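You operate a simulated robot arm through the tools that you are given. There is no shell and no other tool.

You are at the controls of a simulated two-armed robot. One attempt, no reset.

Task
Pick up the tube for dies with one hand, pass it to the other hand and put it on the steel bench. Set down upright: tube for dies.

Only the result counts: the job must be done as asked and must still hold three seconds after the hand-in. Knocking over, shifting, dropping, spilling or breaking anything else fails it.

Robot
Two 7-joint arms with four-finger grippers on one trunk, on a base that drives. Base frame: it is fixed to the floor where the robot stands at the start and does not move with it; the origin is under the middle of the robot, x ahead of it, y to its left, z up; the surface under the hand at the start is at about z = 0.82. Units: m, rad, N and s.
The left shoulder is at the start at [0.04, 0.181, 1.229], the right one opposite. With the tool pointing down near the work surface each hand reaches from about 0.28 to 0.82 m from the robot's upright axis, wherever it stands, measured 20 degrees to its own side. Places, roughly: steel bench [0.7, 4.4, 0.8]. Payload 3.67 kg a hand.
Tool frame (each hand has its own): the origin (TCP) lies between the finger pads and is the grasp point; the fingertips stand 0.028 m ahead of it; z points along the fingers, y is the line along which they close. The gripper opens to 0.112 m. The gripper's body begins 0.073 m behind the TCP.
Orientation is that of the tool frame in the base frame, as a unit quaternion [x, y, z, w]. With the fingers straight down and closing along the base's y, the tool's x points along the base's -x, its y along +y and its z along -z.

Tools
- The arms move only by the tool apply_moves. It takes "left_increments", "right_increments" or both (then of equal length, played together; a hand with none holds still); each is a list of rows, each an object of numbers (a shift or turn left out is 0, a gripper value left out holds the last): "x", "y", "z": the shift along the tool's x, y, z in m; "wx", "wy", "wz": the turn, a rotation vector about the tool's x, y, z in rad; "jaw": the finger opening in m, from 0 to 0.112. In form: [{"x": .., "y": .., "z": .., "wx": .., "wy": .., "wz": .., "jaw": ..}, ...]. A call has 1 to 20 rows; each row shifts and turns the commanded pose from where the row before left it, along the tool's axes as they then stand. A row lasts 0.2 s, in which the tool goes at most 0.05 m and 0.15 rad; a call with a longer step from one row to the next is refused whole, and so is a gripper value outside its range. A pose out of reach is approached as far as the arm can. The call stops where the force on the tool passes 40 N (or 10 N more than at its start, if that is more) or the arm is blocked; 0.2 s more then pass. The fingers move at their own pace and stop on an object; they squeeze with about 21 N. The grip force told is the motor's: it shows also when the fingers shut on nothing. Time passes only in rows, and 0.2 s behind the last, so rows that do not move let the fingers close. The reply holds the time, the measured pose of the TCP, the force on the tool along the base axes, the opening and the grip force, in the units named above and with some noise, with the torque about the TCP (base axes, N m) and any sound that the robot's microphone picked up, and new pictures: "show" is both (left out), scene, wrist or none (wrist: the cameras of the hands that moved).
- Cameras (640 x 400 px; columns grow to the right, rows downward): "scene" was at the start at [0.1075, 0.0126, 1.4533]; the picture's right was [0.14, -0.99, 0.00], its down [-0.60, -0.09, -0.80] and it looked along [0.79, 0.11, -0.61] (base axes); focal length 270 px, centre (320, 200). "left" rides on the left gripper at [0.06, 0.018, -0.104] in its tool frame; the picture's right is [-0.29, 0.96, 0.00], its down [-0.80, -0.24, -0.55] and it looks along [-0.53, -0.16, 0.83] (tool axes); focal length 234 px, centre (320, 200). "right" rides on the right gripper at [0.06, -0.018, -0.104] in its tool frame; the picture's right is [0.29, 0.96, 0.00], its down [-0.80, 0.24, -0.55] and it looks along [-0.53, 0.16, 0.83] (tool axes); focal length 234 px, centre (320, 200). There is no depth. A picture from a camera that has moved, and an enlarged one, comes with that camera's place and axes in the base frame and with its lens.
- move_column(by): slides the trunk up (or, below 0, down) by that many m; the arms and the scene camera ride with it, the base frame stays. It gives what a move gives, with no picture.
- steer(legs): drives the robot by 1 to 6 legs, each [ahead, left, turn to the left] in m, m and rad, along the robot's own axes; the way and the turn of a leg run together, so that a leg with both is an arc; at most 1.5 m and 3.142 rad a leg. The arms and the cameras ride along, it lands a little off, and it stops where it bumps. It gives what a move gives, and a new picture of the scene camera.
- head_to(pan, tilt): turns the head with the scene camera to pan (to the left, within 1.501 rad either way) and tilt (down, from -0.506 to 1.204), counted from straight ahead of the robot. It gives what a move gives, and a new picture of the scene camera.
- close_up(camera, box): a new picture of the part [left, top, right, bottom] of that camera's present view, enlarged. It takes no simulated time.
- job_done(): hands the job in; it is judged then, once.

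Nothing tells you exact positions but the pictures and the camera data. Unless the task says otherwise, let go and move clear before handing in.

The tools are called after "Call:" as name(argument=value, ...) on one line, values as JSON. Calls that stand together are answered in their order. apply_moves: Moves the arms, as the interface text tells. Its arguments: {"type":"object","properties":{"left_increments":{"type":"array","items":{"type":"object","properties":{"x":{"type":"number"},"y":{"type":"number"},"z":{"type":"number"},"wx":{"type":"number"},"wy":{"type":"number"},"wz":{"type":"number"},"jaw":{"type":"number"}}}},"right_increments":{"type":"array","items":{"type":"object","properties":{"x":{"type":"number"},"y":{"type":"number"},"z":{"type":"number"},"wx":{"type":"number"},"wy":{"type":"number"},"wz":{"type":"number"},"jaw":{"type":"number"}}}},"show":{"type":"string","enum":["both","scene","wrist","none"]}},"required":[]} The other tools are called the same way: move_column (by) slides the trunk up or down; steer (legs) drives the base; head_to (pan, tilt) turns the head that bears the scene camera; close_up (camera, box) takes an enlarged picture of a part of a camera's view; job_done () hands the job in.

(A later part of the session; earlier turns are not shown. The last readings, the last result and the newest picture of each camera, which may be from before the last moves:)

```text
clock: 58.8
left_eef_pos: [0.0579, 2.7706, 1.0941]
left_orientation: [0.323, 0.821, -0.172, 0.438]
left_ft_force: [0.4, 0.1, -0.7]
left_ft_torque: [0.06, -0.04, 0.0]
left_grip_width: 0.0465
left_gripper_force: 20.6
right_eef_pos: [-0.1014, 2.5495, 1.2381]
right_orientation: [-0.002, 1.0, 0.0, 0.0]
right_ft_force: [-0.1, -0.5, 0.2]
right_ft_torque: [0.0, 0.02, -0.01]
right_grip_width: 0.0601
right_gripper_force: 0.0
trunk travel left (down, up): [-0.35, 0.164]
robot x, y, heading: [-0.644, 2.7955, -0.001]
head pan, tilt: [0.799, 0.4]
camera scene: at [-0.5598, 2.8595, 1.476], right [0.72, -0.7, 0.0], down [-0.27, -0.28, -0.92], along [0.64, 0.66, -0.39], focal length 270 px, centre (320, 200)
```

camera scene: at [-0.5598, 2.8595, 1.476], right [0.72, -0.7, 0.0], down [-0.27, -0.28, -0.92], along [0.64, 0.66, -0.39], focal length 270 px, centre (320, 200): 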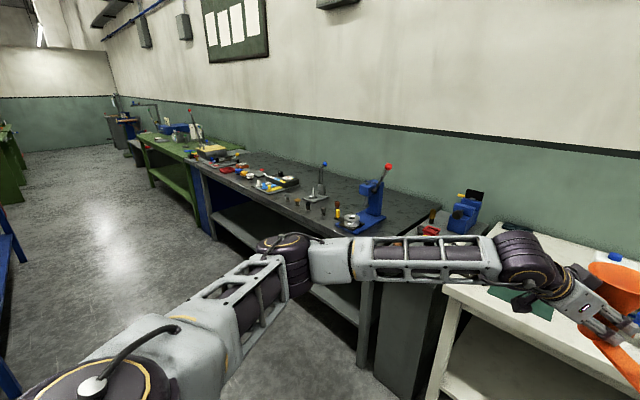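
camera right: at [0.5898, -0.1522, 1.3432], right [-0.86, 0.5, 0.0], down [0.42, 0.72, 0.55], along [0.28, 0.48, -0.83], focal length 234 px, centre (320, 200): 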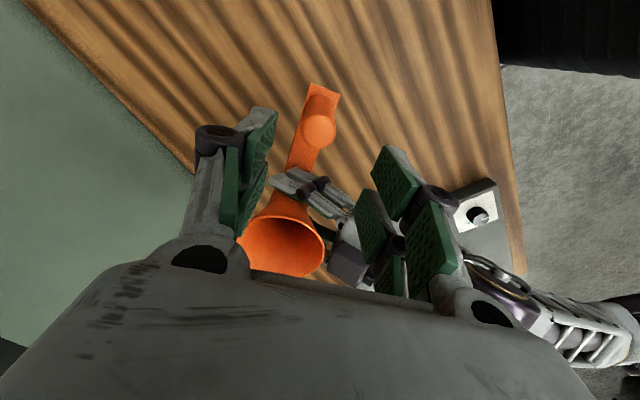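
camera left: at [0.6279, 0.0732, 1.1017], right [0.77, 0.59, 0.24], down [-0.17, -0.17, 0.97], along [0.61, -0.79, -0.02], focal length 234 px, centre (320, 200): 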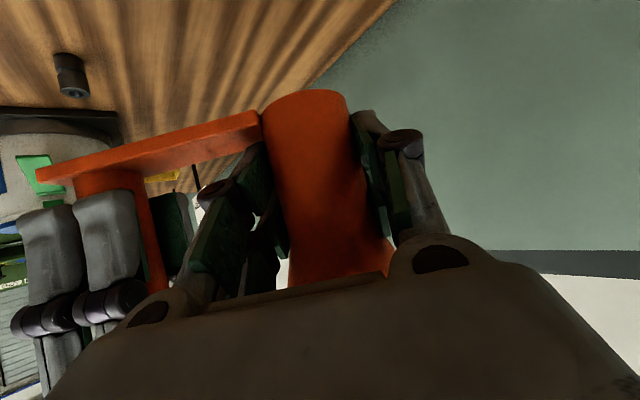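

I'm beside the steel bench now; it starts about y ≈ 3.5, with its front edge at x ≈ 0.18. I'll zoom to find a free area on it.

Call:
close_up(camera="scene", box=[180, 120, 500, 300])

Call:
head_to(pan=1.5, tilt=0.7)

```text
2.00 times, centred on (340, 210) of scene
camera zoom: at [-0.5598, 2.8595, 1.476], right [0.72, -0.7, 0.0], down [-0.27, -0.28, -0.92], along [0.64, 0.66, -0.39], focal length 540 px, centre (280, 180)
```

zoom: 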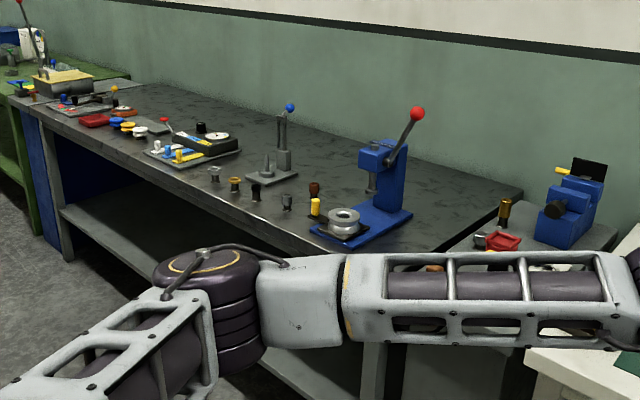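

```text
clock: 59.8
left_eef_pos: [0.0581, 2.77, 1.095]
left_orientation: [0.324, 0.821, -0.172, 0.437]
left_ft_force: [-0.1, 0.0, -1.2]
left_ft_torque: [0.05, -0.03, 0.01]
left_grip_width: 0.0468
left_gripper_force: 21.2
right_eef_pos: [-0.1019, 2.55, 1.2379]
right_orientation: [-0.002, 1.0, 0.0, 0.0]
right_ft_force: [-0.4, 0.5, -0.4]
right_ft_torque: [-0.02, 0.02, 0.02]
right_grip_width: 0.0599
right_gripper_force: 0.1
trunk travel left (down, up): [-0.35, 0.164]
robot x, y, heading: [-0.6484, 2.7939, -0.001]
head pan, tilt: [1.499, 0.7]
camera scene: at [-0.6181, 2.878, 1.4492], right [1.0, -0.07, 0.0], down [-0.05, -0.64, -0.77], along [0.06, 0.76, -0.64], focal length 270 px, centre (320, 200)
```

scene: 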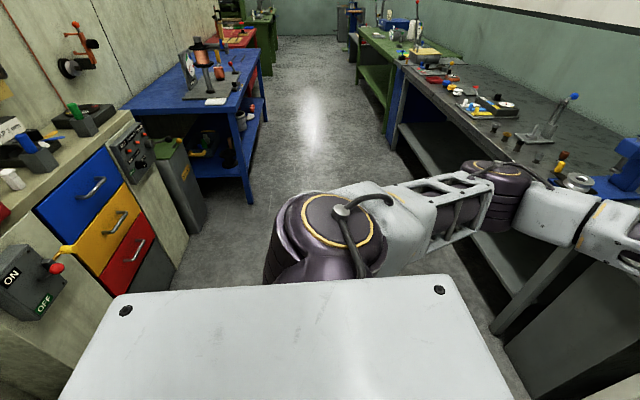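

Mapped from this view: the bench front strip (x ≈ 0.18–0.37) is free, and there's a gap between the row of punches (up to y ≈ 4.15) and the tray (from y ≈ 4.29, x > 0.37). I'll aim the tube at about (0.31, 4.22). First I'll pull the right hand back, then drive on, turn slightly left and look.

Call:
apply_moves(right_increments=[{"x": 0.04, "y": -0.015}, {"x": 0.04, "y": -0.015}, {"x": 0.04, "y": -0.015}, {"x": 0.0, "y": 0.0}], show="none")

Call:
steer(legs=[[0, 1.15, 0], [0, 0, 0.45]])

Call:
head_to(pan=-0.1, tilt=0.6)

```text
clock: 60.8
left_eef_pos: [0.057, 2.7715, 1.0928]
left_orientation: [0.322, 0.821, -0.172, 0.438]
left_ft_force: [0.1, 0.2, -0.5]
left_ft_torque: [0.06, -0.04, -0.01]
left_grip_width: 0.0469
left_gripper_force: 21.0
right_eef_pos: [-0.2222, 2.5025, 1.2376]
right_orientation: [-0.003, 1.0, 0.0, -0.001]
right_ft_force: [1.0, -0.6, 0.3]
right_ft_torque: [0.01, 0.02, 0.01]
right_grip_width: 0.0597
right_gripper_force: 0.0
trunk travel left (down, up): [-0.35, 0.164]
robot x, y, heading: [-0.6469, 2.7938, -0.002]
head pan, tilt: [1.499, 0.7]
```

```text
clock: 68.3
left_eef_pos: [-0.0132, 4.2497, 1.0946]
left_orientation: [0.124, 0.873, -0.066, 0.466]
left_ft_force: [0.0, 0.2, -0.7]
left_ft_torque: [0.02, -0.05, -0.01]
left_grip_width: 0.0466
left_gripper_force: 21.1
right_eef_pos: [-0.1431, 3.8839, 1.2373]
right_orientation: [-0.232, 0.973, 0.0, 0.0]
right_ft_force: [0.3, -0.6, 0.2]
right_ft_torque: [-0.01, -0.01, -0.01]
right_grip_width: 0.0599
right_gripper_force: 0.1
trunk travel left (down, up): [-0.35, 0.164]
robot x, y, heading: [-0.6556, 3.952, 0.465]
head pan, tilt: [1.499, 0.7]
camera scene: at [-0.6656, 4.0414, 1.4492], right [0.92, 0.38, 0.0], down [0.25, -0.59, -0.76], along [-0.29, 0.71, -0.64], focal length 270 px, centre (320, 200)
```

scene: 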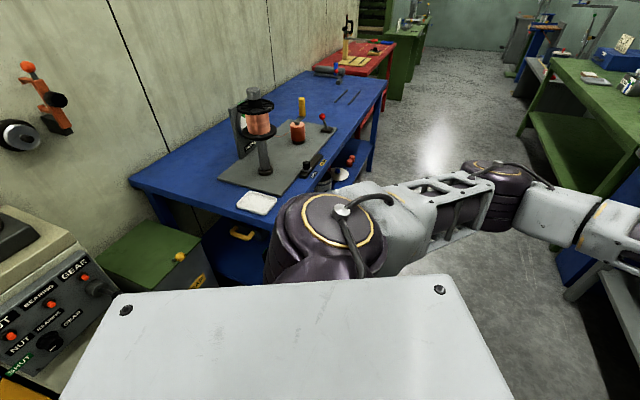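

```text
clock: 70.0
left_eef_pos: [-0.0144, 4.2508, 1.0941]
left_orientation: [0.124, 0.874, -0.066, 0.465]
left_ft_force: [-0.9, 0.2, -0.9]
left_ft_torque: [0.05, -0.03, -0.01]
left_grip_width: 0.0467
left_gripper_force: 21.0
right_eef_pos: [-0.1438, 3.8843, 1.2379]
right_orientation: [-0.233, 0.972, 0.001, 0.0]
right_ft_force: [0.6, -0.1, 0.7]
right_ft_torque: [0.05, -0.02, 0.04]
right_grip_width: 0.06
right_gripper_force: 0.1
trunk travel left (down, up): [-0.35, 0.164]
robot x, y, heading: [-0.6539, 3.9541, 0.461]
head pan, tilt: [-0.099, 0.6]
camera scene: at [-0.5505, 3.9947, 1.4577], right [0.36, -0.93, 0.0], down [-0.53, -0.2, -0.82], along [0.77, 0.3, -0.57], focal length 270 px, centre (320, 200)
```

scene: 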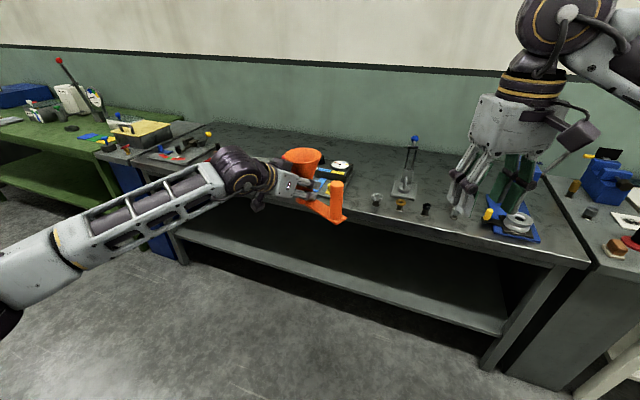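

The scene view now shows the bench front with the row of punches and the tray behind my object. I'll zoom in to measure.

Call:
close_up(camera="scene", box=[260, 120, 480, 270])

Call:
close_up(camera="scene", box=[60, 100, 360, 270])

```text
2.67 times, centred on (370, 195) of scene
camera zoom: at [-0.5505, 3.9947, 1.4577], right [0.36, -0.93, 0.0], down [-0.53, -0.2, -0.82], along [0.77, 0.3, -0.57], focal length 720 px, centre (187, 213)
```

zoom: 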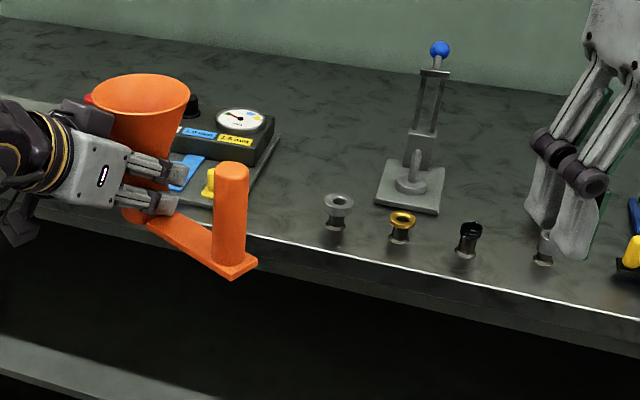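

```text
2.13 times, centred on (210, 185) of scene
camera zoom: at [-0.5505, 3.9947, 1.4577], right [0.36, -0.93, 0.0], down [-0.53, -0.2, -0.82], along [0.77, 0.3, -0.57], focal length 576 px, centre (555, 232)
```

zoom: 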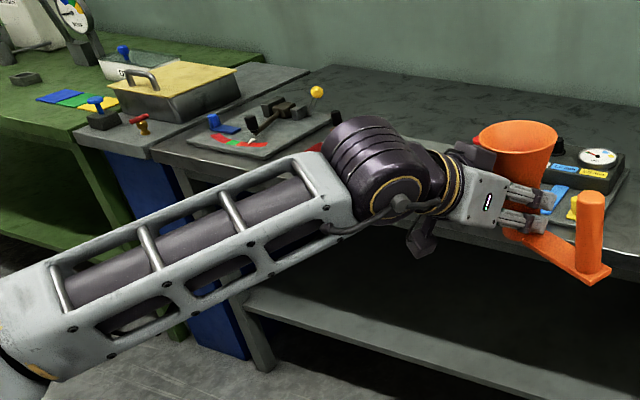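

The bench front edge is actually at x ≈ 0.33, and the punch row at x ≈ 0.39 leaves no usable front strip. The rear of the bench (x ≈ 0.7–1.0) is clear, and there's a lane at y ≈ 4.06–4.26 between the lever device and the tray. While still in the aisle I'll re-yaw the left hand to point straight ahead of the robot, and square the robot to the bench.

Call:
apply_moves(left_increments=[{"wx": -0.05, "wz": -0.0336}, {"wx": -0.0996, "wz": -0.0668}, {"wx": -0.0996, "wz": -0.0668}, {"wx": -0.0996, "wz": -0.0668}, {"wx": -0.0996, "wz": -0.0668}, {"wx": -0.0996, "wz": -0.0668}, {"wx": -0.05, "wz": -0.0336}, {"z": 0}], show="scene")

Call:
close_up(camera="scene", box=[120, 100, 440, 300])

```text
clock: 71.8
left_eef_pos: [-0.0141, 4.2513, 1.0942]
left_orientation: [-0.191, 0.861, 0.101, 0.46]
left_ft_force: [-0.1, -0.4, -1.7]
left_ft_torque: [0.06, 0.05, -0.04]
left_grip_width: 0.0466
left_gripper_force: 20.7
right_eef_pos: [-0.1446, 3.8839, 1.2376]
right_orientation: [-0.232, 0.973, 0.001, 0.0]
right_ft_force: [0.7, 0.0, 0.1]
right_ft_torque: [-0.04, 0.02, 0.0]
right_grip_width: 0.06
right_gripper_force: 0.1
trunk travel left (down, up): [-0.35, 0.164]
robot x, y, heading: [-0.6551, 3.9504, 0.466]
head pan, tilt: [-0.099, 0.6]
camera scene: at [-0.5505, 3.9948, 1.4578], right [0.36, -0.93, 0.0], down [-0.53, -0.2, -0.82], along [0.77, 0.3, -0.57], focal length 270 px, centre (320, 200)
```

scene: 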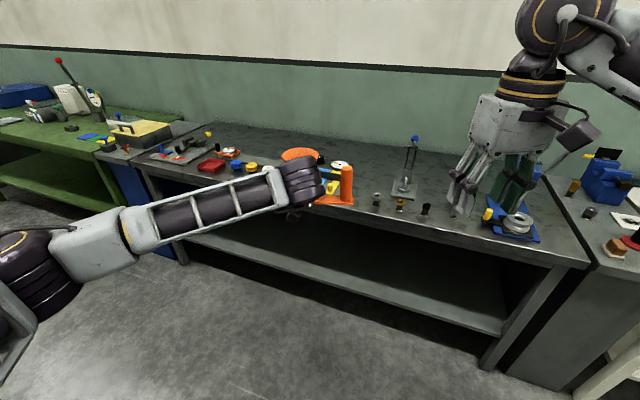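

```text
2.00 times, centred on (280, 200) of scene
camera zoom: at [-0.5505, 3.9948, 1.4578], right [0.36, -0.93, 0.0], down [-0.53, -0.2, -0.82], along [0.77, 0.3, -0.57], focal length 540 px, centre (400, 200)
```

zoom: 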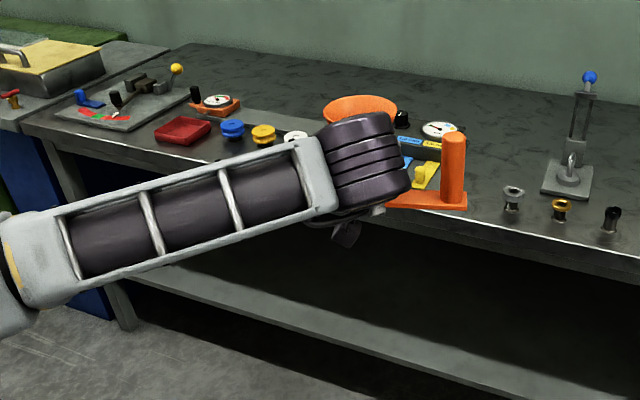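

The hand now points straight ahead of the robot with the post to its right, and the tube is still upright. I'll raise the trunk so the tube clears the lever tops, square the robot and align with the lane.

Call:
move_column(by=0.155)

Call:
steer(legs=[[0, 0, -0.466], [0, 0.23, 0]])

Call:
head_to(pan=0.0, tilt=0.65)

```text
clock: 73.6
left_eef_pos: [-0.0128, 4.2501, 1.2488]
left_orientation: [-0.191, 0.862, 0.102, 0.459]
left_ft_force: [0.6, -1.1, -2.0]
left_ft_torque: [0.05, -0.02, -0.01]
left_grip_width: 0.0464
left_gripper_force: 20.6
right_eef_pos: [-0.144, 3.8843, 1.3937]
right_orientation: [-0.233, 0.972, 0.0, 0.001]
right_ft_force: [0.7, 0.4, -0.2]
right_ft_torque: [-0.02, 0.0, -0.03]
right_grip_width: 0.0601
right_gripper_force: 0.1
trunk travel left (down, up): [-0.505, 0.009]
robot x, y, heading: [-0.6553, 3.9552, 0.465]
head pan, tilt: [-0.099, 0.6]
```

```text
clock: 76.8
left_eef_pos: [0.0511, 4.1587, 1.2486]
left_orientation: [0.011, 0.883, -0.005, 0.47]
left_ft_force: [-0.4, -1.5, -1.4]
left_ft_torque: [0.06, 0.03, 0.01]
left_grip_width: 0.0468
left_gripper_force: 20.8
right_eef_pos: [-0.2286, 3.8903, 1.3923]
right_orientation: [-0.004, 1.0, 0.0, 0.0]
right_ft_force: [0.2, 0.3, -0.1]
right_ft_torque: [0.04, 0.01, 0.02]
right_grip_width: 0.0599
right_gripper_force: 0.0
trunk travel left (down, up): [-0.505, 0.009]
robot x, y, heading: [-0.6514, 4.1809, 0.006]
head pan, tilt: [-0.099, 0.6]
camera scene: at [-0.5438, 4.1695, 1.6133], right [-0.1, -1.0, 0.0], down [-0.56, 0.06, -0.82], along [0.82, -0.08, -0.57], focal length 270 px, centre (320, 200)
```

scene: 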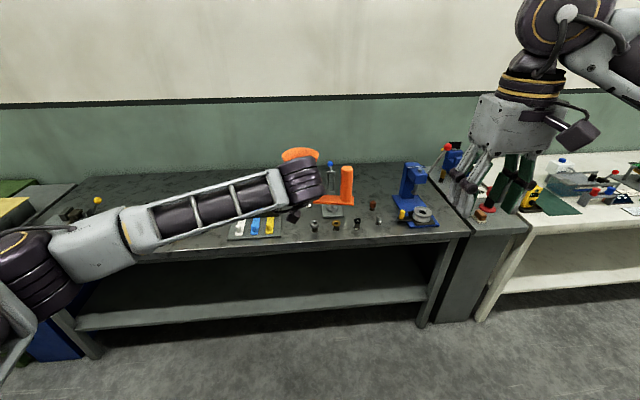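

```text
clock: 77.5
left_eef_pos: [0.0508, 4.1603, 1.2482]
left_orientation: [0.012, 0.882, -0.006, 0.47]
left_ft_force: [0.4, -0.3, -1.0]
left_ft_torque: [0.09, -0.01, -0.03]
left_grip_width: 0.0464
left_gripper_force: 20.6
right_eef_pos: [-0.228, 3.8909, 1.394]
right_orientation: [-0.003, 1.0, 0.0, 0.001]
right_ft_force: [0.7, 0.3, -0.1]
right_ft_torque: [-0.03, 0.02, 0.01]
right_grip_width: 0.0599
right_gripper_force: 0.0
trunk travel left (down, up): [-0.505, 0.009]
robot x, y, heading: [-0.6541, 4.1839, -0.001]
head pan, tilt: [0.0, 0.649]
camera scene: at [-0.545, 4.1809, 1.609], right [0.0, -1.0, 0.0], down [-0.6, 0.0, -0.8], along [0.8, 0.0, -0.6], focal length 270 px, centre (320, 200)
```

scene: 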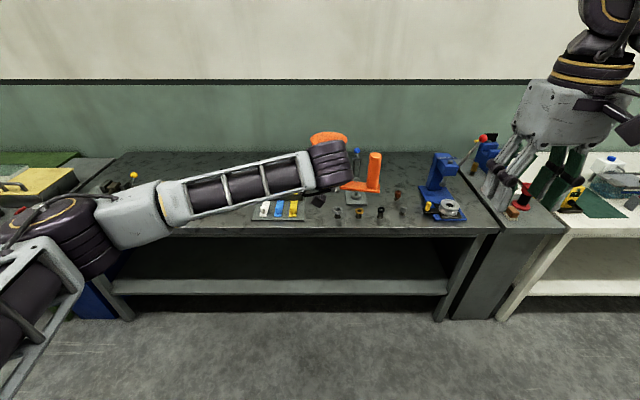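

The robot is squared up and the object is above the bench lane level. I'll zoom to re-measure the lane and the free rear area.

Call:
close_up(camera="scene", box=[240, 120, 480, 250])

Call:
close_up(camera="scene", box=[60, 120, 320, 260])

```text
2.67 times, centred on (360, 185) of scene
camera zoom: at [-0.545, 4.1809, 1.609], right [0.0, -1.0, 0.0], down [-0.6, 0.0, -0.8], along [0.8, 0.0, -0.6], focal length 720 px, centre (213, 240)
```

zoom: 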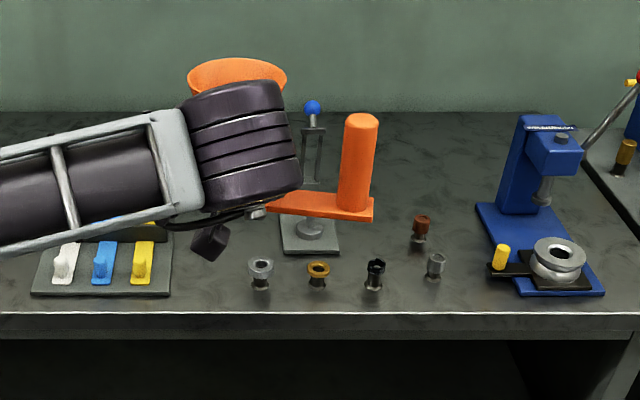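

```text
2.46 times, centred on (190, 190) of scene
camera zoom: at [-0.545, 4.1809, 1.609], right [0.0, -1.0, 0.0], down [-0.6, 0.0, -0.8], along [0.8, 0.0, -0.6], focal length 664 px, centre (640, 225)
```

zoom: 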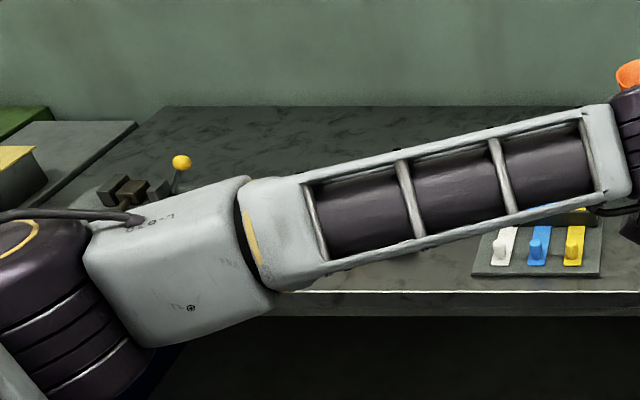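

The lane between the lever device (y ≤ 4.05) and the tray (y ≥ 4.25) is confirmed, and the tube is at y ≈ 4.16 with its bottom at z ≈ 1.2, above the lever knob (1.05). I'll drive forward in steps.

Call:
steer(legs=[[0.35, 0, 0]])

Call:
close_up(camera="scene", box=[100, 140, 500, 390])

```text
clock: 79.8
left_eef_pos: [0.3916, 4.1607, 1.2515]
left_orientation: [0.013, 0.882, -0.007, 0.471]
left_ft_force: [-0.4, -0.8, -2.0]
left_ft_torque: [0.08, -0.01, -0.01]
left_grip_width: 0.0468
left_gripper_force: 21.0
right_eef_pos: [0.1119, 3.891, 1.3951]
right_orientation: [-0.002, 1.0, 0.0, 0.001]
right_ft_force: [-0.3, -0.6, -0.4]
right_ft_torque: [0.0, 0.0, -0.01]
right_grip_width: 0.0602
right_gripper_force: 0.0
trunk travel left (down, up): [-0.505, 0.009]
robot x, y, heading: [-0.3091, 4.182, 0.004]
head pan, tilt: [0.0, 0.649]
camera scene: at [-0.2044, 4.1818, 1.6092], right [0.0, -1.0, 0.0], down [-0.6, 0.0, -0.8], along [0.8, 0.0, -0.6], focal length 270 px, centre (320, 200)
```

scene: 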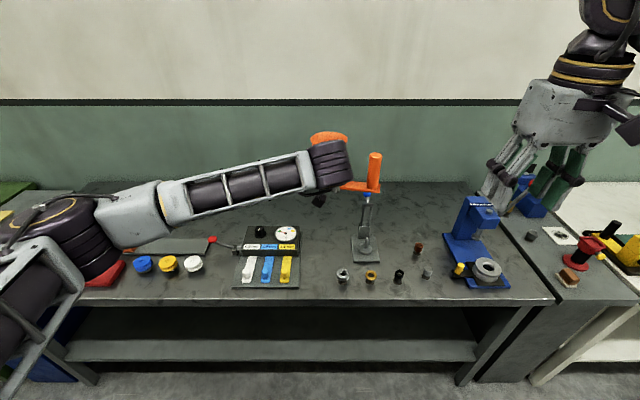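

```text
1.60 times, centred on (300, 265) of scene
camera zoom: at [-0.2044, 4.1818, 1.6092], right [0.0, -1.0, 0.0], down [-0.6, 0.0, -0.8], along [0.8, 0.0, -0.6], focal length 432 px, centre (352, 96)
```

zoom: 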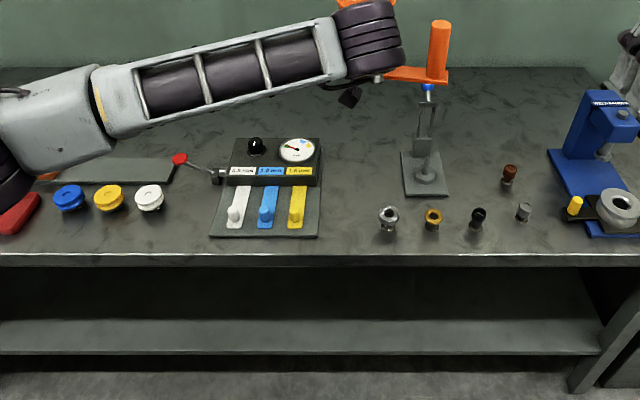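

Clear view: tray x 0.36–0.67, y 4.25–4.51; lever device x 0.47–0.63, y 3.95–4.056; everything behind x ≈ 0.68 is free. I'll continue forward to about x = −0.02.

Call:
steer(legs=[[0.29, 0, 0]])

Call:
head_to(pan=0.1, tilt=0.85)

```text
clock: 81.8
left_eef_pos: [0.6776, 4.1589, 1.2513]
left_orientation: [0.014, 0.882, -0.008, 0.471]
left_ft_force: [0.1, 0.2, -1.2]
left_ft_torque: [0.07, -0.01, -0.01]
left_grip_width: 0.0468
left_gripper_force: 20.8
right_eef_pos: [0.3974, 3.8915, 1.3931]
right_orientation: [-0.002, 1.0, 0.0, 0.001]
right_ft_force: [-0.3, 0.4, 0.2]
right_ft_torque: [0.0, -0.03, 0.0]
right_grip_width: 0.06
right_gripper_force: 0.0
trunk travel left (down, up): [-0.505, 0.009]
robot x, y, heading: [-0.0223, 4.1822, -0.004]
head pan, tilt: [0.0, 0.649]
camera scene: at [0.0825, 4.1818, 1.6092], right [0.0, -1.0, 0.0], down [-0.6, 0.0, -0.8], along [0.8, 0.0, -0.6], focal length 270 px, centre (320, 200)
```

scene: 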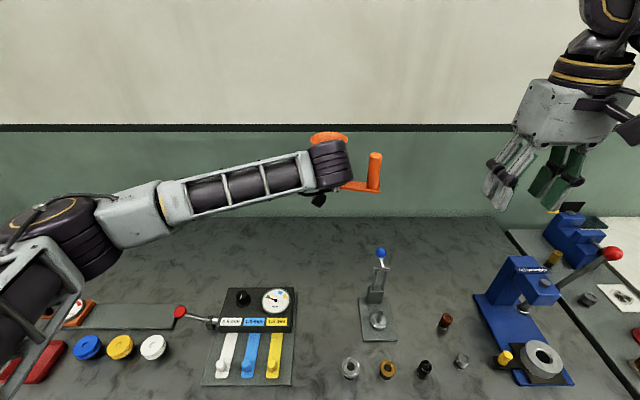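

```text
clock: 82.5
left_eef_pos: [0.6807, 4.1595, 1.2486]
left_orientation: [0.013, 0.882, -0.008, 0.47]
left_ft_force: [0.1, -0.7, -1.6]
left_ft_torque: [0.06, -0.01, -0.02]
left_grip_width: 0.0464
left_gripper_force: 20.5
right_eef_pos: [0.4003, 3.8914, 1.3928]
right_orientation: [-0.002, 1.0, 0.0, 0.0]
right_ft_force: [0.8, 0.9, 0.3]
right_ft_torque: [-0.06, 0.05, -0.01]
right_grip_width: 0.06
right_gripper_force: 0.1
trunk travel left (down, up): [-0.505, 0.009]
robot x, y, heading: [-0.0261, 4.1839, -0.001]
head pan, tilt: [0.099, 0.85]
camera scene: at [0.0765, 4.1895, 1.5924], right [0.1, -1.0, 0.0], down [-0.75, -0.07, -0.66], along [0.66, 0.07, -0.75], focal length 270 px, centre (320, 200)
```

scene: 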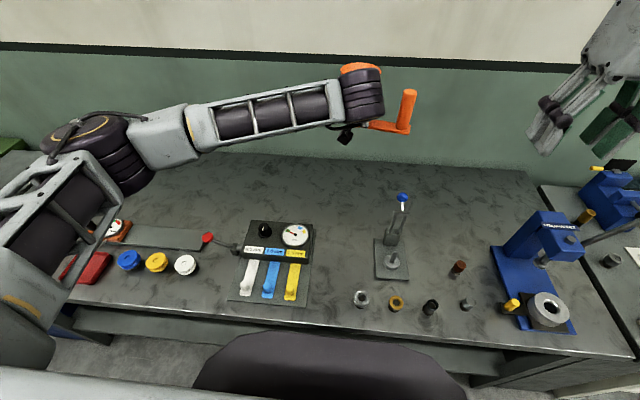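

I'm in position. I'll extend the left hand forward 0.065 m at height, then lower the trunk 0.155 m and check the elbow and lane clearances.

Call:
apply_moves(left_increments=[{"x": -0.012, "z": 0.018, "y": -0.003}, {"x": -0.012, "z": 0.018}, {"x": -0.012, "z": 0.018}, {"z": 0}], show="none")

Call:
move_column(by=-0.155)

Call:
head_to(pan=0.1, tilt=0.75)

Call:
close_up(camera="scene", box=[200, 80, 460, 300])

```text
clock: 83.5
left_eef_pos: [0.7454, 4.1564, 1.2502]
left_orientation: [0.013, 0.882, -0.008, 0.47]
left_ft_force: [-0.4, -0.2, -1.1]
left_ft_torque: [0.04, 0.01, -0.01]
left_grip_width: 0.0464
left_gripper_force: 21.1
right_eef_pos: [0.399, 3.8908, 1.3926]
right_orientation: [-0.002, 1.0, 0.001, 0.0]
right_ft_force: [-0.6, -0.1, -0.3]
right_ft_torque: [0.02, -0.03, 0.0]
right_grip_width: 0.0601
right_gripper_force: 0.1
trunk travel left (down, up): [-0.505, 0.009]
robot x, y, heading: [-0.0246, 4.1798, -0.003]
head pan, tilt: [0.099, 0.85]
```

```text
clock: 85.3
left_eef_pos: [0.7456, 4.1548, 1.0951]
left_orientation: [0.014, 0.882, -0.008, 0.47]
left_ft_force: [1.1, -1.2, -1.1]
left_ft_torque: [0.05, 0.01, -0.01]
left_grip_width: 0.0464
left_gripper_force: 21.2
right_eef_pos: [0.3993, 3.8905, 1.2381]
right_orientation: [-0.002, 1.0, 0.0, 0.0]
right_ft_force: [-0.8, -0.5, 0.3]
right_ft_torque: [0.0, 0.0, 0.0]
right_grip_width: 0.0602
right_gripper_force: 0.0
trunk travel left (down, up): [-0.35, 0.164]
robot x, y, heading: [-0.0237, 4.1805, 0.001]
head pan, tilt: [0.099, 0.85]
```

```text
clock: 86.0
left_eef_pos: [0.7467, 4.1548, 1.0946]
left_orientation: [0.014, 0.883, -0.008, 0.47]
left_ft_force: [0.2, -0.3, -0.7]
left_ft_torque: [0.08, -0.01, 0.0]
left_grip_width: 0.0464
left_gripper_force: 21.1
right_eef_pos: [0.3996, 3.8905, 1.2373]
right_orientation: [-0.003, 1.0, 0.0, 0.0]
right_ft_force: [0.0, -0.4, -0.5]
right_ft_torque: [0.0, -0.01, 0.02]
right_grip_width: 0.0601
right_gripper_force: 0.1
trunk travel left (down, up): [-0.35, 0.164]
robot x, y, heading: [-0.0247, 4.1808, 0.002]
head pan, tilt: [0.099, 0.75]
camera scene: at [0.0802, 4.1901, 1.4449], right [0.1, -1.0, 0.0], down [-0.68, -0.07, -0.73], along [0.73, 0.07, -0.68], focal length 270 px, centre (320, 200)
```

scene: 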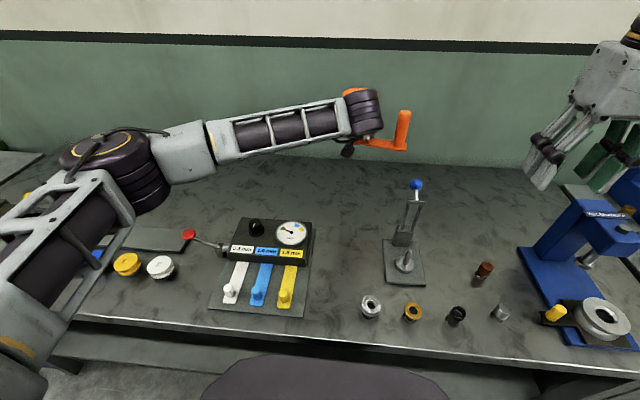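

```text
1.82 times, centred on (330, 190) of scene
camera zoom: at [0.0802, 4.1901, 1.4449], right [0.1, -1.0, 0.0], down [-0.68, -0.07, -0.73], along [0.73, 0.07, -0.68], focal length 491 px, centre (302, 218)
```

zoom: 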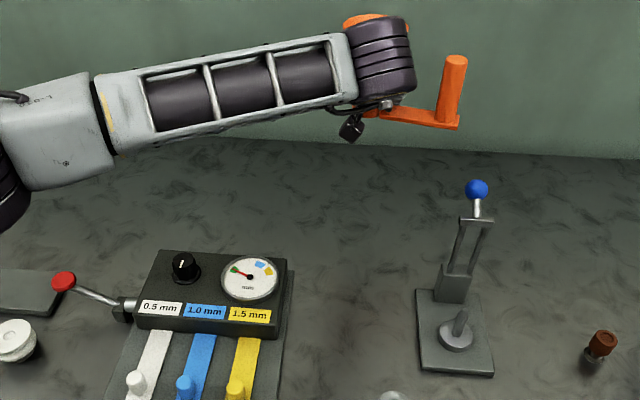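

Everything is clear so far. I'll lower the left hand straight down 0.12 m with the arm and check the elbow.

Call:
apply_moves(left_increments=[{"x": 0.0166, "z": 0.0111}, {"x": 0.0249, "z": 0.0167}, {"x": 0.0249, "z": 0.0167}, {"x": 0.0249, "z": 0.0167}, {"x": 0.0083, "z": 0.0056}, {"z": 0}], show="both")

Call:
close_up(camera="scene", box=[60, 100, 440, 330])

```text
clock: 87.4
left_eef_pos: [0.7461, 4.1549, 0.9759]
left_orientation: [0.013, 0.883, -0.007, 0.47]
left_ft_force: [-0.1, -0.4, -0.9]
left_ft_torque: [0.04, -0.03, -0.01]
left_grip_width: 0.0466
left_gripper_force: 21.1
right_eef_pos: [0.3988, 3.8921, 1.2383]
right_orientation: [-0.002, 1.0, 0.0, -0.001]
right_ft_force: [0.2, 0.5, 0.4]
right_ft_torque: [0.03, 0.02, 0.02]
right_grip_width: 0.0601
right_gripper_force: 0.1
trunk travel left (down, up): [-0.35, 0.164]
robot x, y, heading: [-0.0224, 4.179, -0.003]
head pan, tilt: [0.099, 0.75]
camera scene: at [0.0803, 4.19, 1.4449], right [0.1, -1.0, 0.0], down [-0.68, -0.07, -0.73], along [0.73, 0.07, -0.68], focal length 270 px, centre (320, 200)
camera left: at [0.6265, 4.1777, 0.9832], right [0.19, 0.95, 0.24], down [-0.02, -0.24, 0.97], along [0.98, -0.19, -0.02], focal length 234 px, centre (320, 200)
```

scene: 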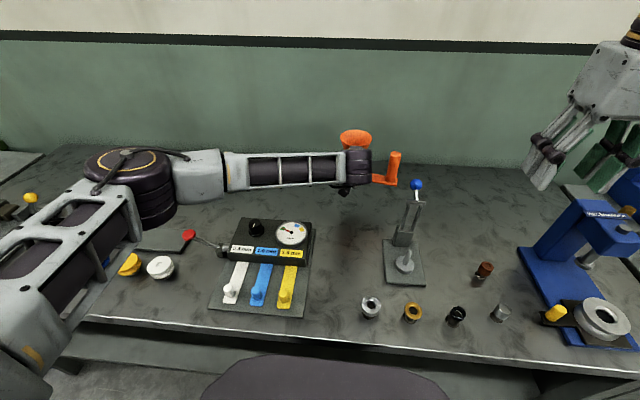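
left: 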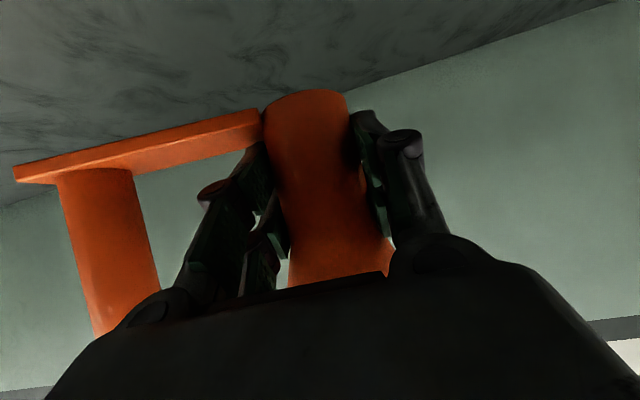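

```text
1.68 times, centred on (250, 215) of scene
camera zoom: at [0.0803, 4.19, 1.4449], right [0.1, -1.0, 0.0], down [-0.68, -0.07, -0.73], along [0.73, 0.07, -0.68], focal length 454 px, centre (438, 175)
```

zoom: 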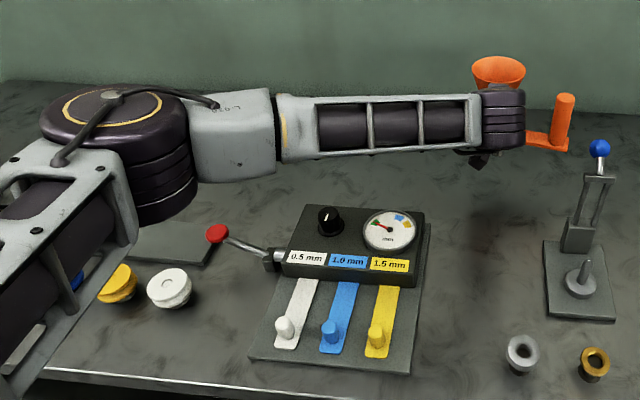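

The elbow stays high (z ≈ 1.17), well above the tray. I'll lower another 0.09 m.

Call:
apply_moves(left_increments=[{"x": 0.0166, "z": 0.0111}, {"x": 0.0208, "z": 0.0139}, {"x": 0.0208, "z": 0.0139}, {"x": 0.0124, "z": 0.0083}, {"x": 0.0041, "z": 0.0028}, {"z": 0}], show="both")

Call:
close_up(camera="scene", box=[60, 100, 440, 330])

Call:
close_up(camera="left", box=[0, 40, 440, 320])

```text
clock: 88.8
left_eef_pos: [0.7471, 4.1565, 0.8849]
left_orientation: [0.014, 0.883, -0.007, 0.47]
left_ft_force: [-0.1, 0.0, -0.3]
left_ft_torque: [0.07, 0.0, 0.0]
left_grip_width: 0.0466
left_gripper_force: 20.7
right_eef_pos: [0.3984, 3.8922, 1.2388]
right_orientation: [-0.002, 1.0, 0.001, 0.0]
right_ft_force: [0.0, 0.7, 0.6]
right_ft_torque: [0.05, 0.02, -0.01]
right_grip_width: 0.0602
right_gripper_force: 0.0
trunk travel left (down, up): [-0.35, 0.164]
robot x, y, heading: [-0.0232, 4.1832, -0.004]
head pan, tilt: [0.099, 0.75]
camera scene: at [0.0804, 4.19, 1.4449], right [0.1, -1.0, 0.0], down [-0.68, -0.07, -0.73], along [0.73, 0.07, -0.68], focal length 270 px, centre (320, 200)
camera left: at [0.6272, 4.1782, 0.8928], right [0.19, 0.95, 0.24], down [-0.02, -0.24, 0.97], along [0.98, -0.19, -0.02], focal length 234 px, centre (320, 200)
```

scene: 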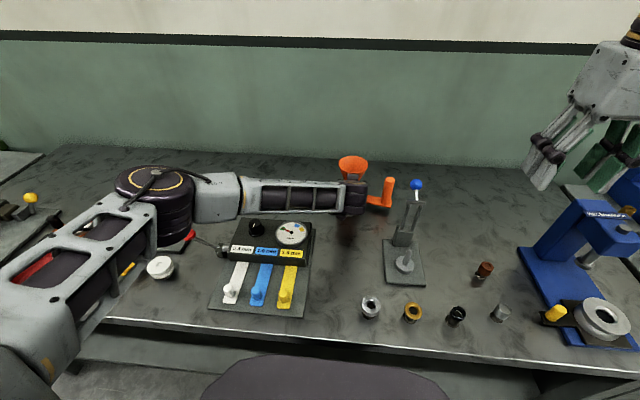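
left: 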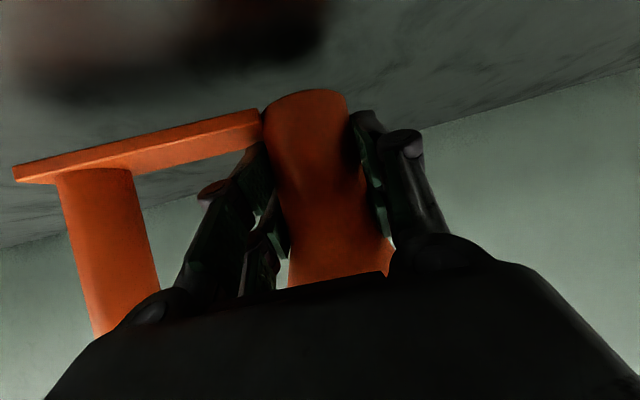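

```text
1.68 times, centred on (250, 215) of scene
camera zoom: at [0.0804, 4.19, 1.4449], right [0.1, -1.0, 0.0], down [-0.68, -0.07, -0.73], along [0.73, 0.07, -0.68], focal length 454 px, centre (438, 175)
```

zoom: 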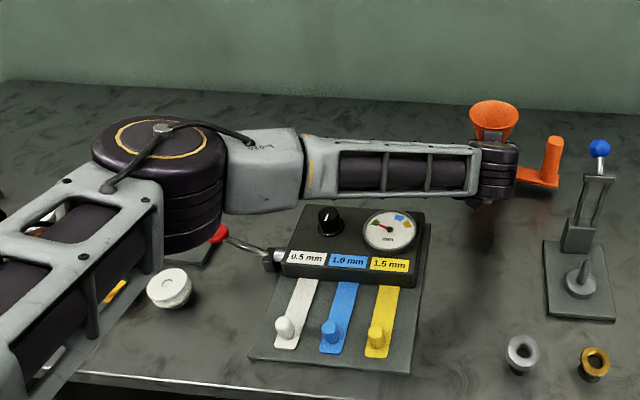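

```text
1.43 times, centred on (220, 180) of left
camera zoom: at [0.6272, 4.1782, 0.8928], right [0.19, 0.95, 0.24], down [-0.02, -0.24, 0.97], along [0.98, -0.19, -0.02], focal length 334 px, centre (463, 229)
```

zoom: 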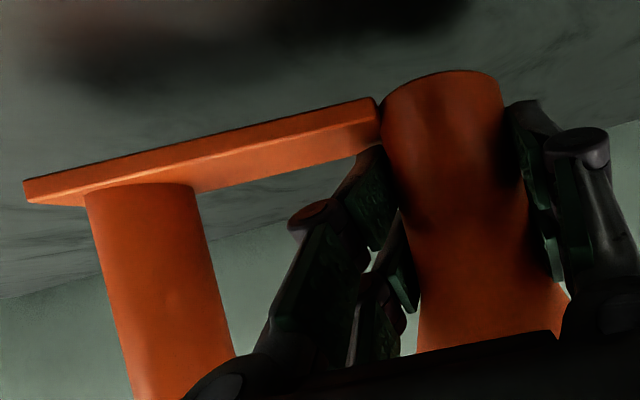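

The object is upright to within about 1° and the elbow is clear. The bench should be ~0.04 m below the tube's foot. I'll lower 0.025 m and then in small steps.

Call:
apply_moves(left_increments=[{"x": 0.0083, "z": 0.0056}, {"x": 0.0083, "z": 0.0056}, {"x": 0.0041, "z": 0.0028}, {"z": 0}], show="wrist")

Call:
close_up(camera="left", box=[0, 20, 440, 300])

Call:
close_up(camera="scene", box=[280, 130, 460, 260])

```text
clock: 89.8
left_eef_pos: [0.7451, 4.1556, 0.8643]
left_orientation: [0.013, 0.881, -0.007, 0.473]
left_ft_force: [1.4, -0.6, 17.0]
left_ft_torque: [0.2, -0.45, -0.01]
left_grip_width: 0.0464
left_gripper_force: 21.2
right_eef_pos: [0.3972, 3.8913, 1.2391]
right_orientation: [-0.002, 1.0, 0.0, 0.0]
right_ft_force: [-0.5, -0.3, 0.5]
right_ft_torque: [-0.02, 0.01, 0.02]
right_grip_width: 0.06
right_gripper_force: 0.0
trunk travel left (down, up): [-0.35, 0.164]
robot x, y, heading: [-0.0197, 4.1804, -0.0]
head pan, tilt: [0.099, 0.75]
camera left: at [0.6268, 4.1778, 0.8709], right [0.19, 0.95, 0.24], down [-0.03, -0.24, 0.97], along [0.98, -0.19, -0.02], focal length 234 px, centre (320, 200)
```

left: 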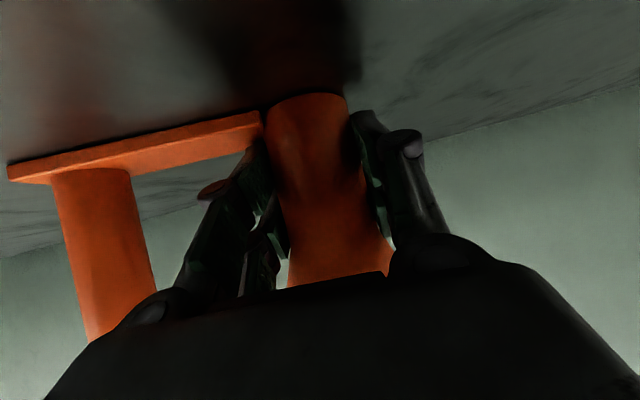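

```text
1.43 times, centred on (220, 160) of left
camera zoom: at [0.6268, 4.1778, 0.8709], right [0.19, 0.95, 0.24], down [-0.03, -0.24, 0.97], along [0.98, -0.19, -0.02], focal length 334 px, centre (463, 257)
```

zoom: 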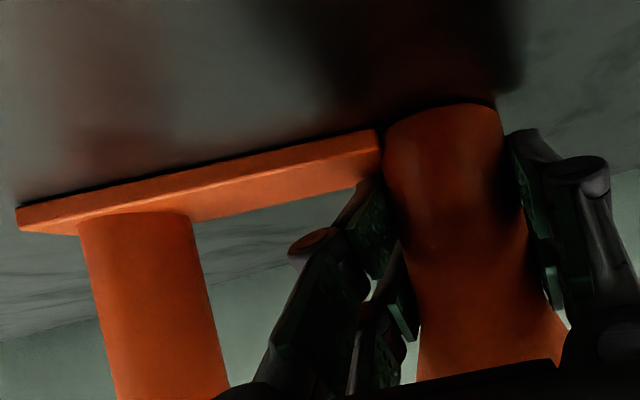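

```text
3.08 times, centred on (370, 195) of scene
camera zoom: at [0.0782, 4.1902, 1.4452], right [0.1, -1.0, 0.0], down [-0.68, -0.07, -0.73], along [0.73, 0.07, -0.68], focal length 830 px, centre (166, 215)
```

zoom: 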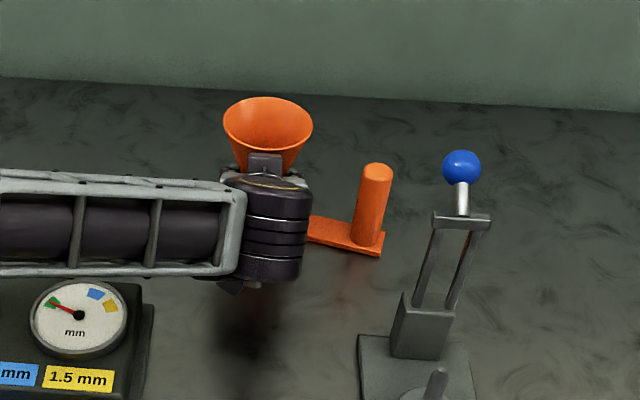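

Contact: about 17 N upward at TCP z 0.864, so the foot is on the bench (top ≈ 0.82). The force acts at the tube's front-left edge, so I'll inspect the tilt closely before releasing.

Call:
close_up(camera="scene", box=[335, 155, 415, 225])

Call:
close_up(camera="left", box=[0, 80, 200, 220])

Call:
close_up(camera="left", box=[220, 70, 400, 200])

```text
5.71 times, centred on (375, 190) of scene
camera zoom: at [0.0782, 4.1902, 1.4452], right [0.1, -1.0, 0.0], down [-0.68, -0.07, -0.73], along [0.73, 0.07, -0.68], focal length 1542 px, centre (6, 257)
```

zoom: 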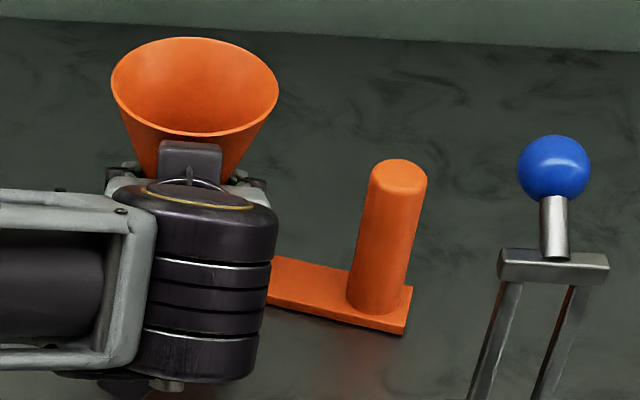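

```text
2.86 times, centred on (100, 150) of left
camera zoom: at [0.6268, 4.1778, 0.8709], right [0.19, 0.95, 0.24], down [-0.03, -0.24, 0.97], along [0.98, -0.19, -0.02], focal length 669 px, centre (949, 343)
```

zoom: 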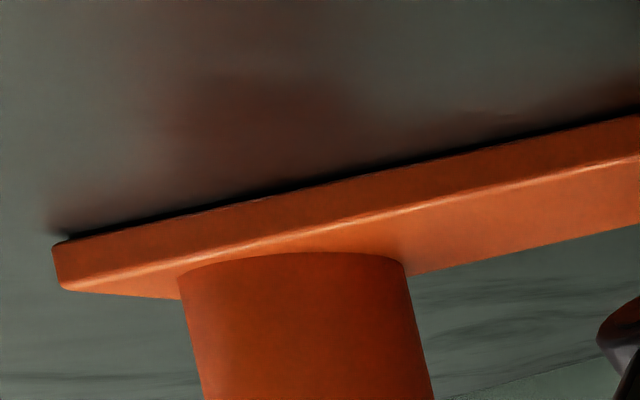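

```text
3.08 times, centred on (310, 135) of left
camera zoom: at [0.6268, 4.1778, 0.8709], right [0.19, 0.95, 0.24], down [-0.03, -0.24, 0.97], along [0.98, -0.19, -0.02], focal length 720 px, centre (351, 400)
```

zoom: 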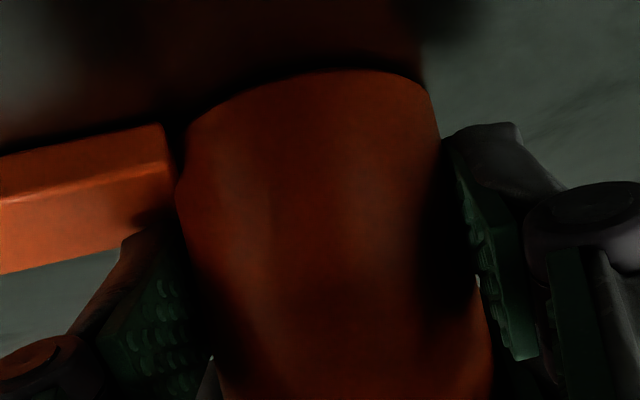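

The foot's post end looks slightly high (about 1.5–2° roll). I'll ease off most of the downward force and roll the hand 0.025 rad to level the foot, then check the force.

Call:
apply_moves(left_increments=[{"x": -0.0025, "z": -0.0017}, {"wx": -0.0139, "wy": 0.0008, "wz": 0.0207}, {"z": 0}], show="none")

Call:
close_up(camera="scene", box=[335, 155, 415, 225])

Call:
close_up(camera="left", box=[0, 80, 300, 260])

```text
clock: 90.6
left_eef_pos: [0.7451, 4.1557, 0.8646]
left_orientation: [0.019, 0.882, 0.002, 0.471]
left_ft_force: [2.0, -2.3, 11.1]
left_ft_torque: [-1.68, 0.07, 0.23]
left_grip_width: 0.0464
left_gripper_force: 20.7
right_eef_pos: [0.3989, 3.8911, 1.2389]
right_orientation: [-0.002, 1.0, 0.001, 0.001]
right_ft_force: [0.0, -0.1, -0.1]
right_ft_torque: [0.02, 0.03, 0.0]
right_grip_width: 0.0601
right_gripper_force: 0.1
trunk travel left (down, up): [-0.35, 0.164]
robot x, y, heading: [-0.0228, 4.1811, -0.003]
head pan, tilt: [0.099, 0.75]
```

```text
5.71 times, centred on (375, 190) of scene
camera zoom: at [0.079, 4.1901, 1.445], right [0.1, -1.0, 0.0], down [-0.68, -0.07, -0.73], along [0.73, 0.07, -0.68], focal length 1542 px, centre (6, 257)
```

zoom: 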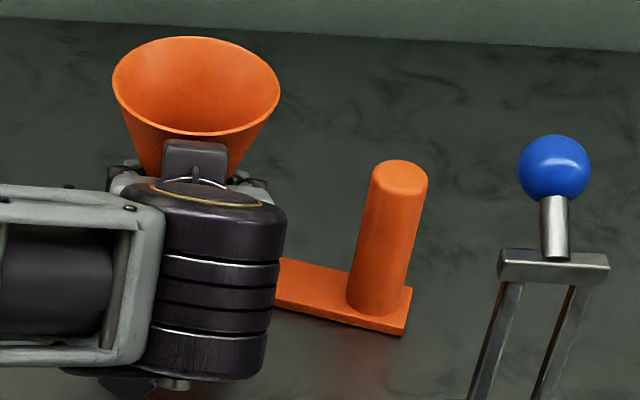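

```text
2.13 times, centred on (150, 170) of left
camera zoom: at [0.6263, 4.1772, 0.8725], right [0.19, 0.95, 0.26], down [-0.02, -0.26, 0.96], along [0.98, -0.19, -0.03], focal length 500 px, centre (683, 264)
```

zoom: 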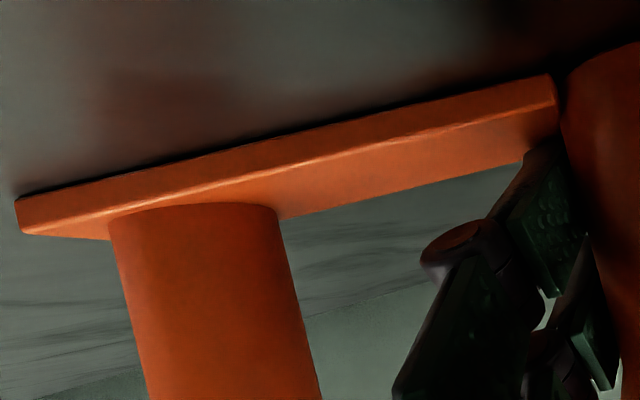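

The torque shows the foot's far end is now carrying the load, so the object was already flat on the bench before the roll. I'll undo the roll and ease up slightly.

Call:
apply_moves(left_increments=[{"wx": 0.0139, "wy": -0.0008, "wz": -0.0207}, {"x": -0.001, "z": -0.0007}, {"z": 0}], show="none")

```text
clock: 91.4
left_eef_pos: [0.7457, 4.1557, 0.8639]
left_orientation: [0.012, 0.882, -0.006, 0.47]
left_ft_force: [-0.2, 2.1, 2.3]
left_ft_torque: [0.12, -0.06, 0.02]
left_grip_width: 0.0459
left_gripper_force: 21.1
right_eef_pos: [0.3983, 3.8914, 1.2367]
right_orientation: [-0.001, 1.0, 0.0, 0.0]
right_ft_force: [0.3, 0.3, 0.3]
right_ft_torque: [-0.03, 0.03, -0.01]
right_grip_width: 0.06
right_gripper_force: 0.0
trunk travel left (down, up): [-0.35, 0.164]
robot x, y, heading: [-0.019, 4.1838, 0.002]
head pan, tilt: [0.099, 0.75]
```

Contact is now light (2 N), with the object resting flat. I'll open the left gripper.

Call:
apply_moves(left_increments=[{"jaw": 0.052}, {"jaw": 0.06}, {"jaw": 0.07}, {"jaw": 0.075}, {"jaw": 0.075}], show="both")

Call:
close_up(camera="scene", box=[335, 155, 415, 225])

Call:
close_up(camera="left", box=[0, 40, 440, 320])

```text
clock: 92.6
left_eef_pos: [0.7465, 4.1543, 0.8639]
left_orientation: [0.013, 0.882, -0.007, 0.47]
left_ft_force: [1.2, -0.5, -0.1]
left_ft_torque: [0.01, 0.01, 0.01]
left_grip_width: 0.0749
left_gripper_force: 0.1
right_eef_pos: [0.4002, 3.8913, 1.2383]
right_orientation: [-0.002, 1.0, 0.0, 0.0]
right_ft_force: [0.6, 0.3, -0.3]
right_ft_torque: [-0.01, 0.02, 0.03]
right_grip_width: 0.06
right_gripper_force: 0.0
trunk travel left (down, up): [-0.35, 0.164]
robot x, y, heading: [-0.022, 4.1801, -0.0]
head pan, tilt: [0.099, 0.75]
camera scene: at [0.0802, 4.19, 1.4449], right [0.1, -1.0, 0.0], down [-0.68, -0.07, -0.73], along [0.73, 0.07, -0.68], focal length 270 px, centre (320, 200)
camera left: at [0.627, 4.177, 0.8726], right [0.19, 0.95, 0.24], down [-0.02, -0.24, 0.97], along [0.98, -0.19, -0.02], focal length 234 px, centre (320, 200)
```

scene: 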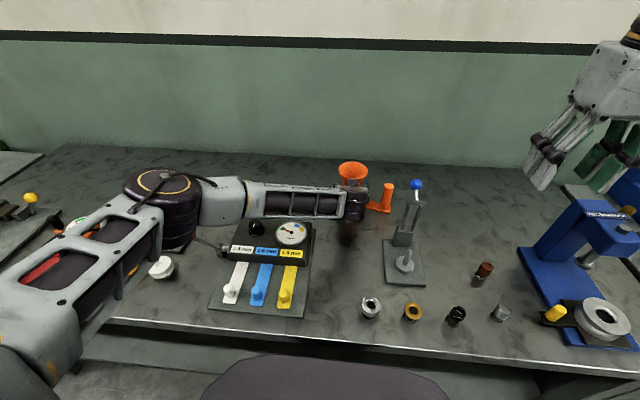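
left: 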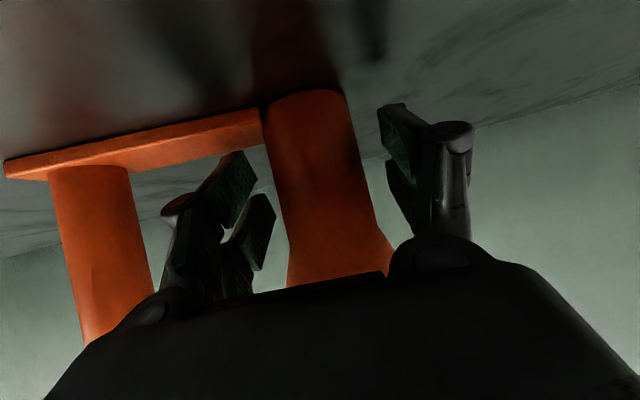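

```text
5.71 times, centred on (375, 190) of scene
camera zoom: at [0.0802, 4.19, 1.4449], right [0.1, -1.0, 0.0], down [-0.68, -0.07, -0.73], along [0.73, 0.07, -0.68], focal length 1542 px, centre (6, 257)
```

zoom: 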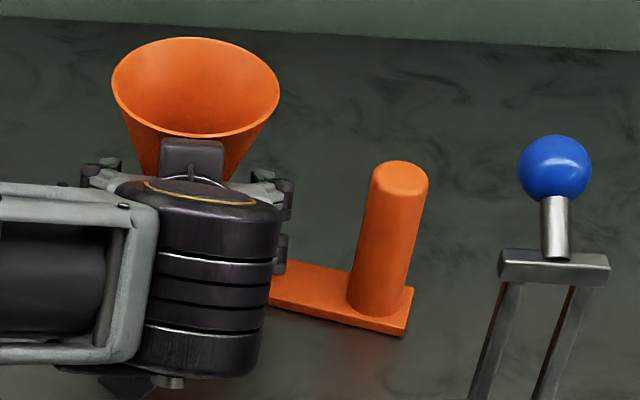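

```text
1.43 times, centred on (220, 180) of left
camera zoom: at [0.627, 4.177, 0.8726], right [0.19, 0.95, 0.24], down [-0.02, -0.24, 0.97], along [0.98, -0.19, -0.02], focal length 334 px, centre (463, 229)
```

zoom: 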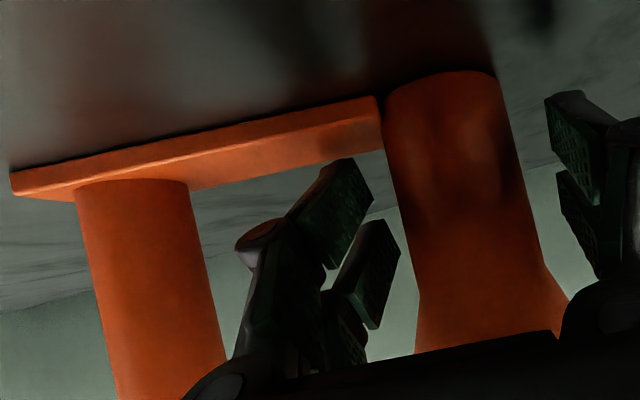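

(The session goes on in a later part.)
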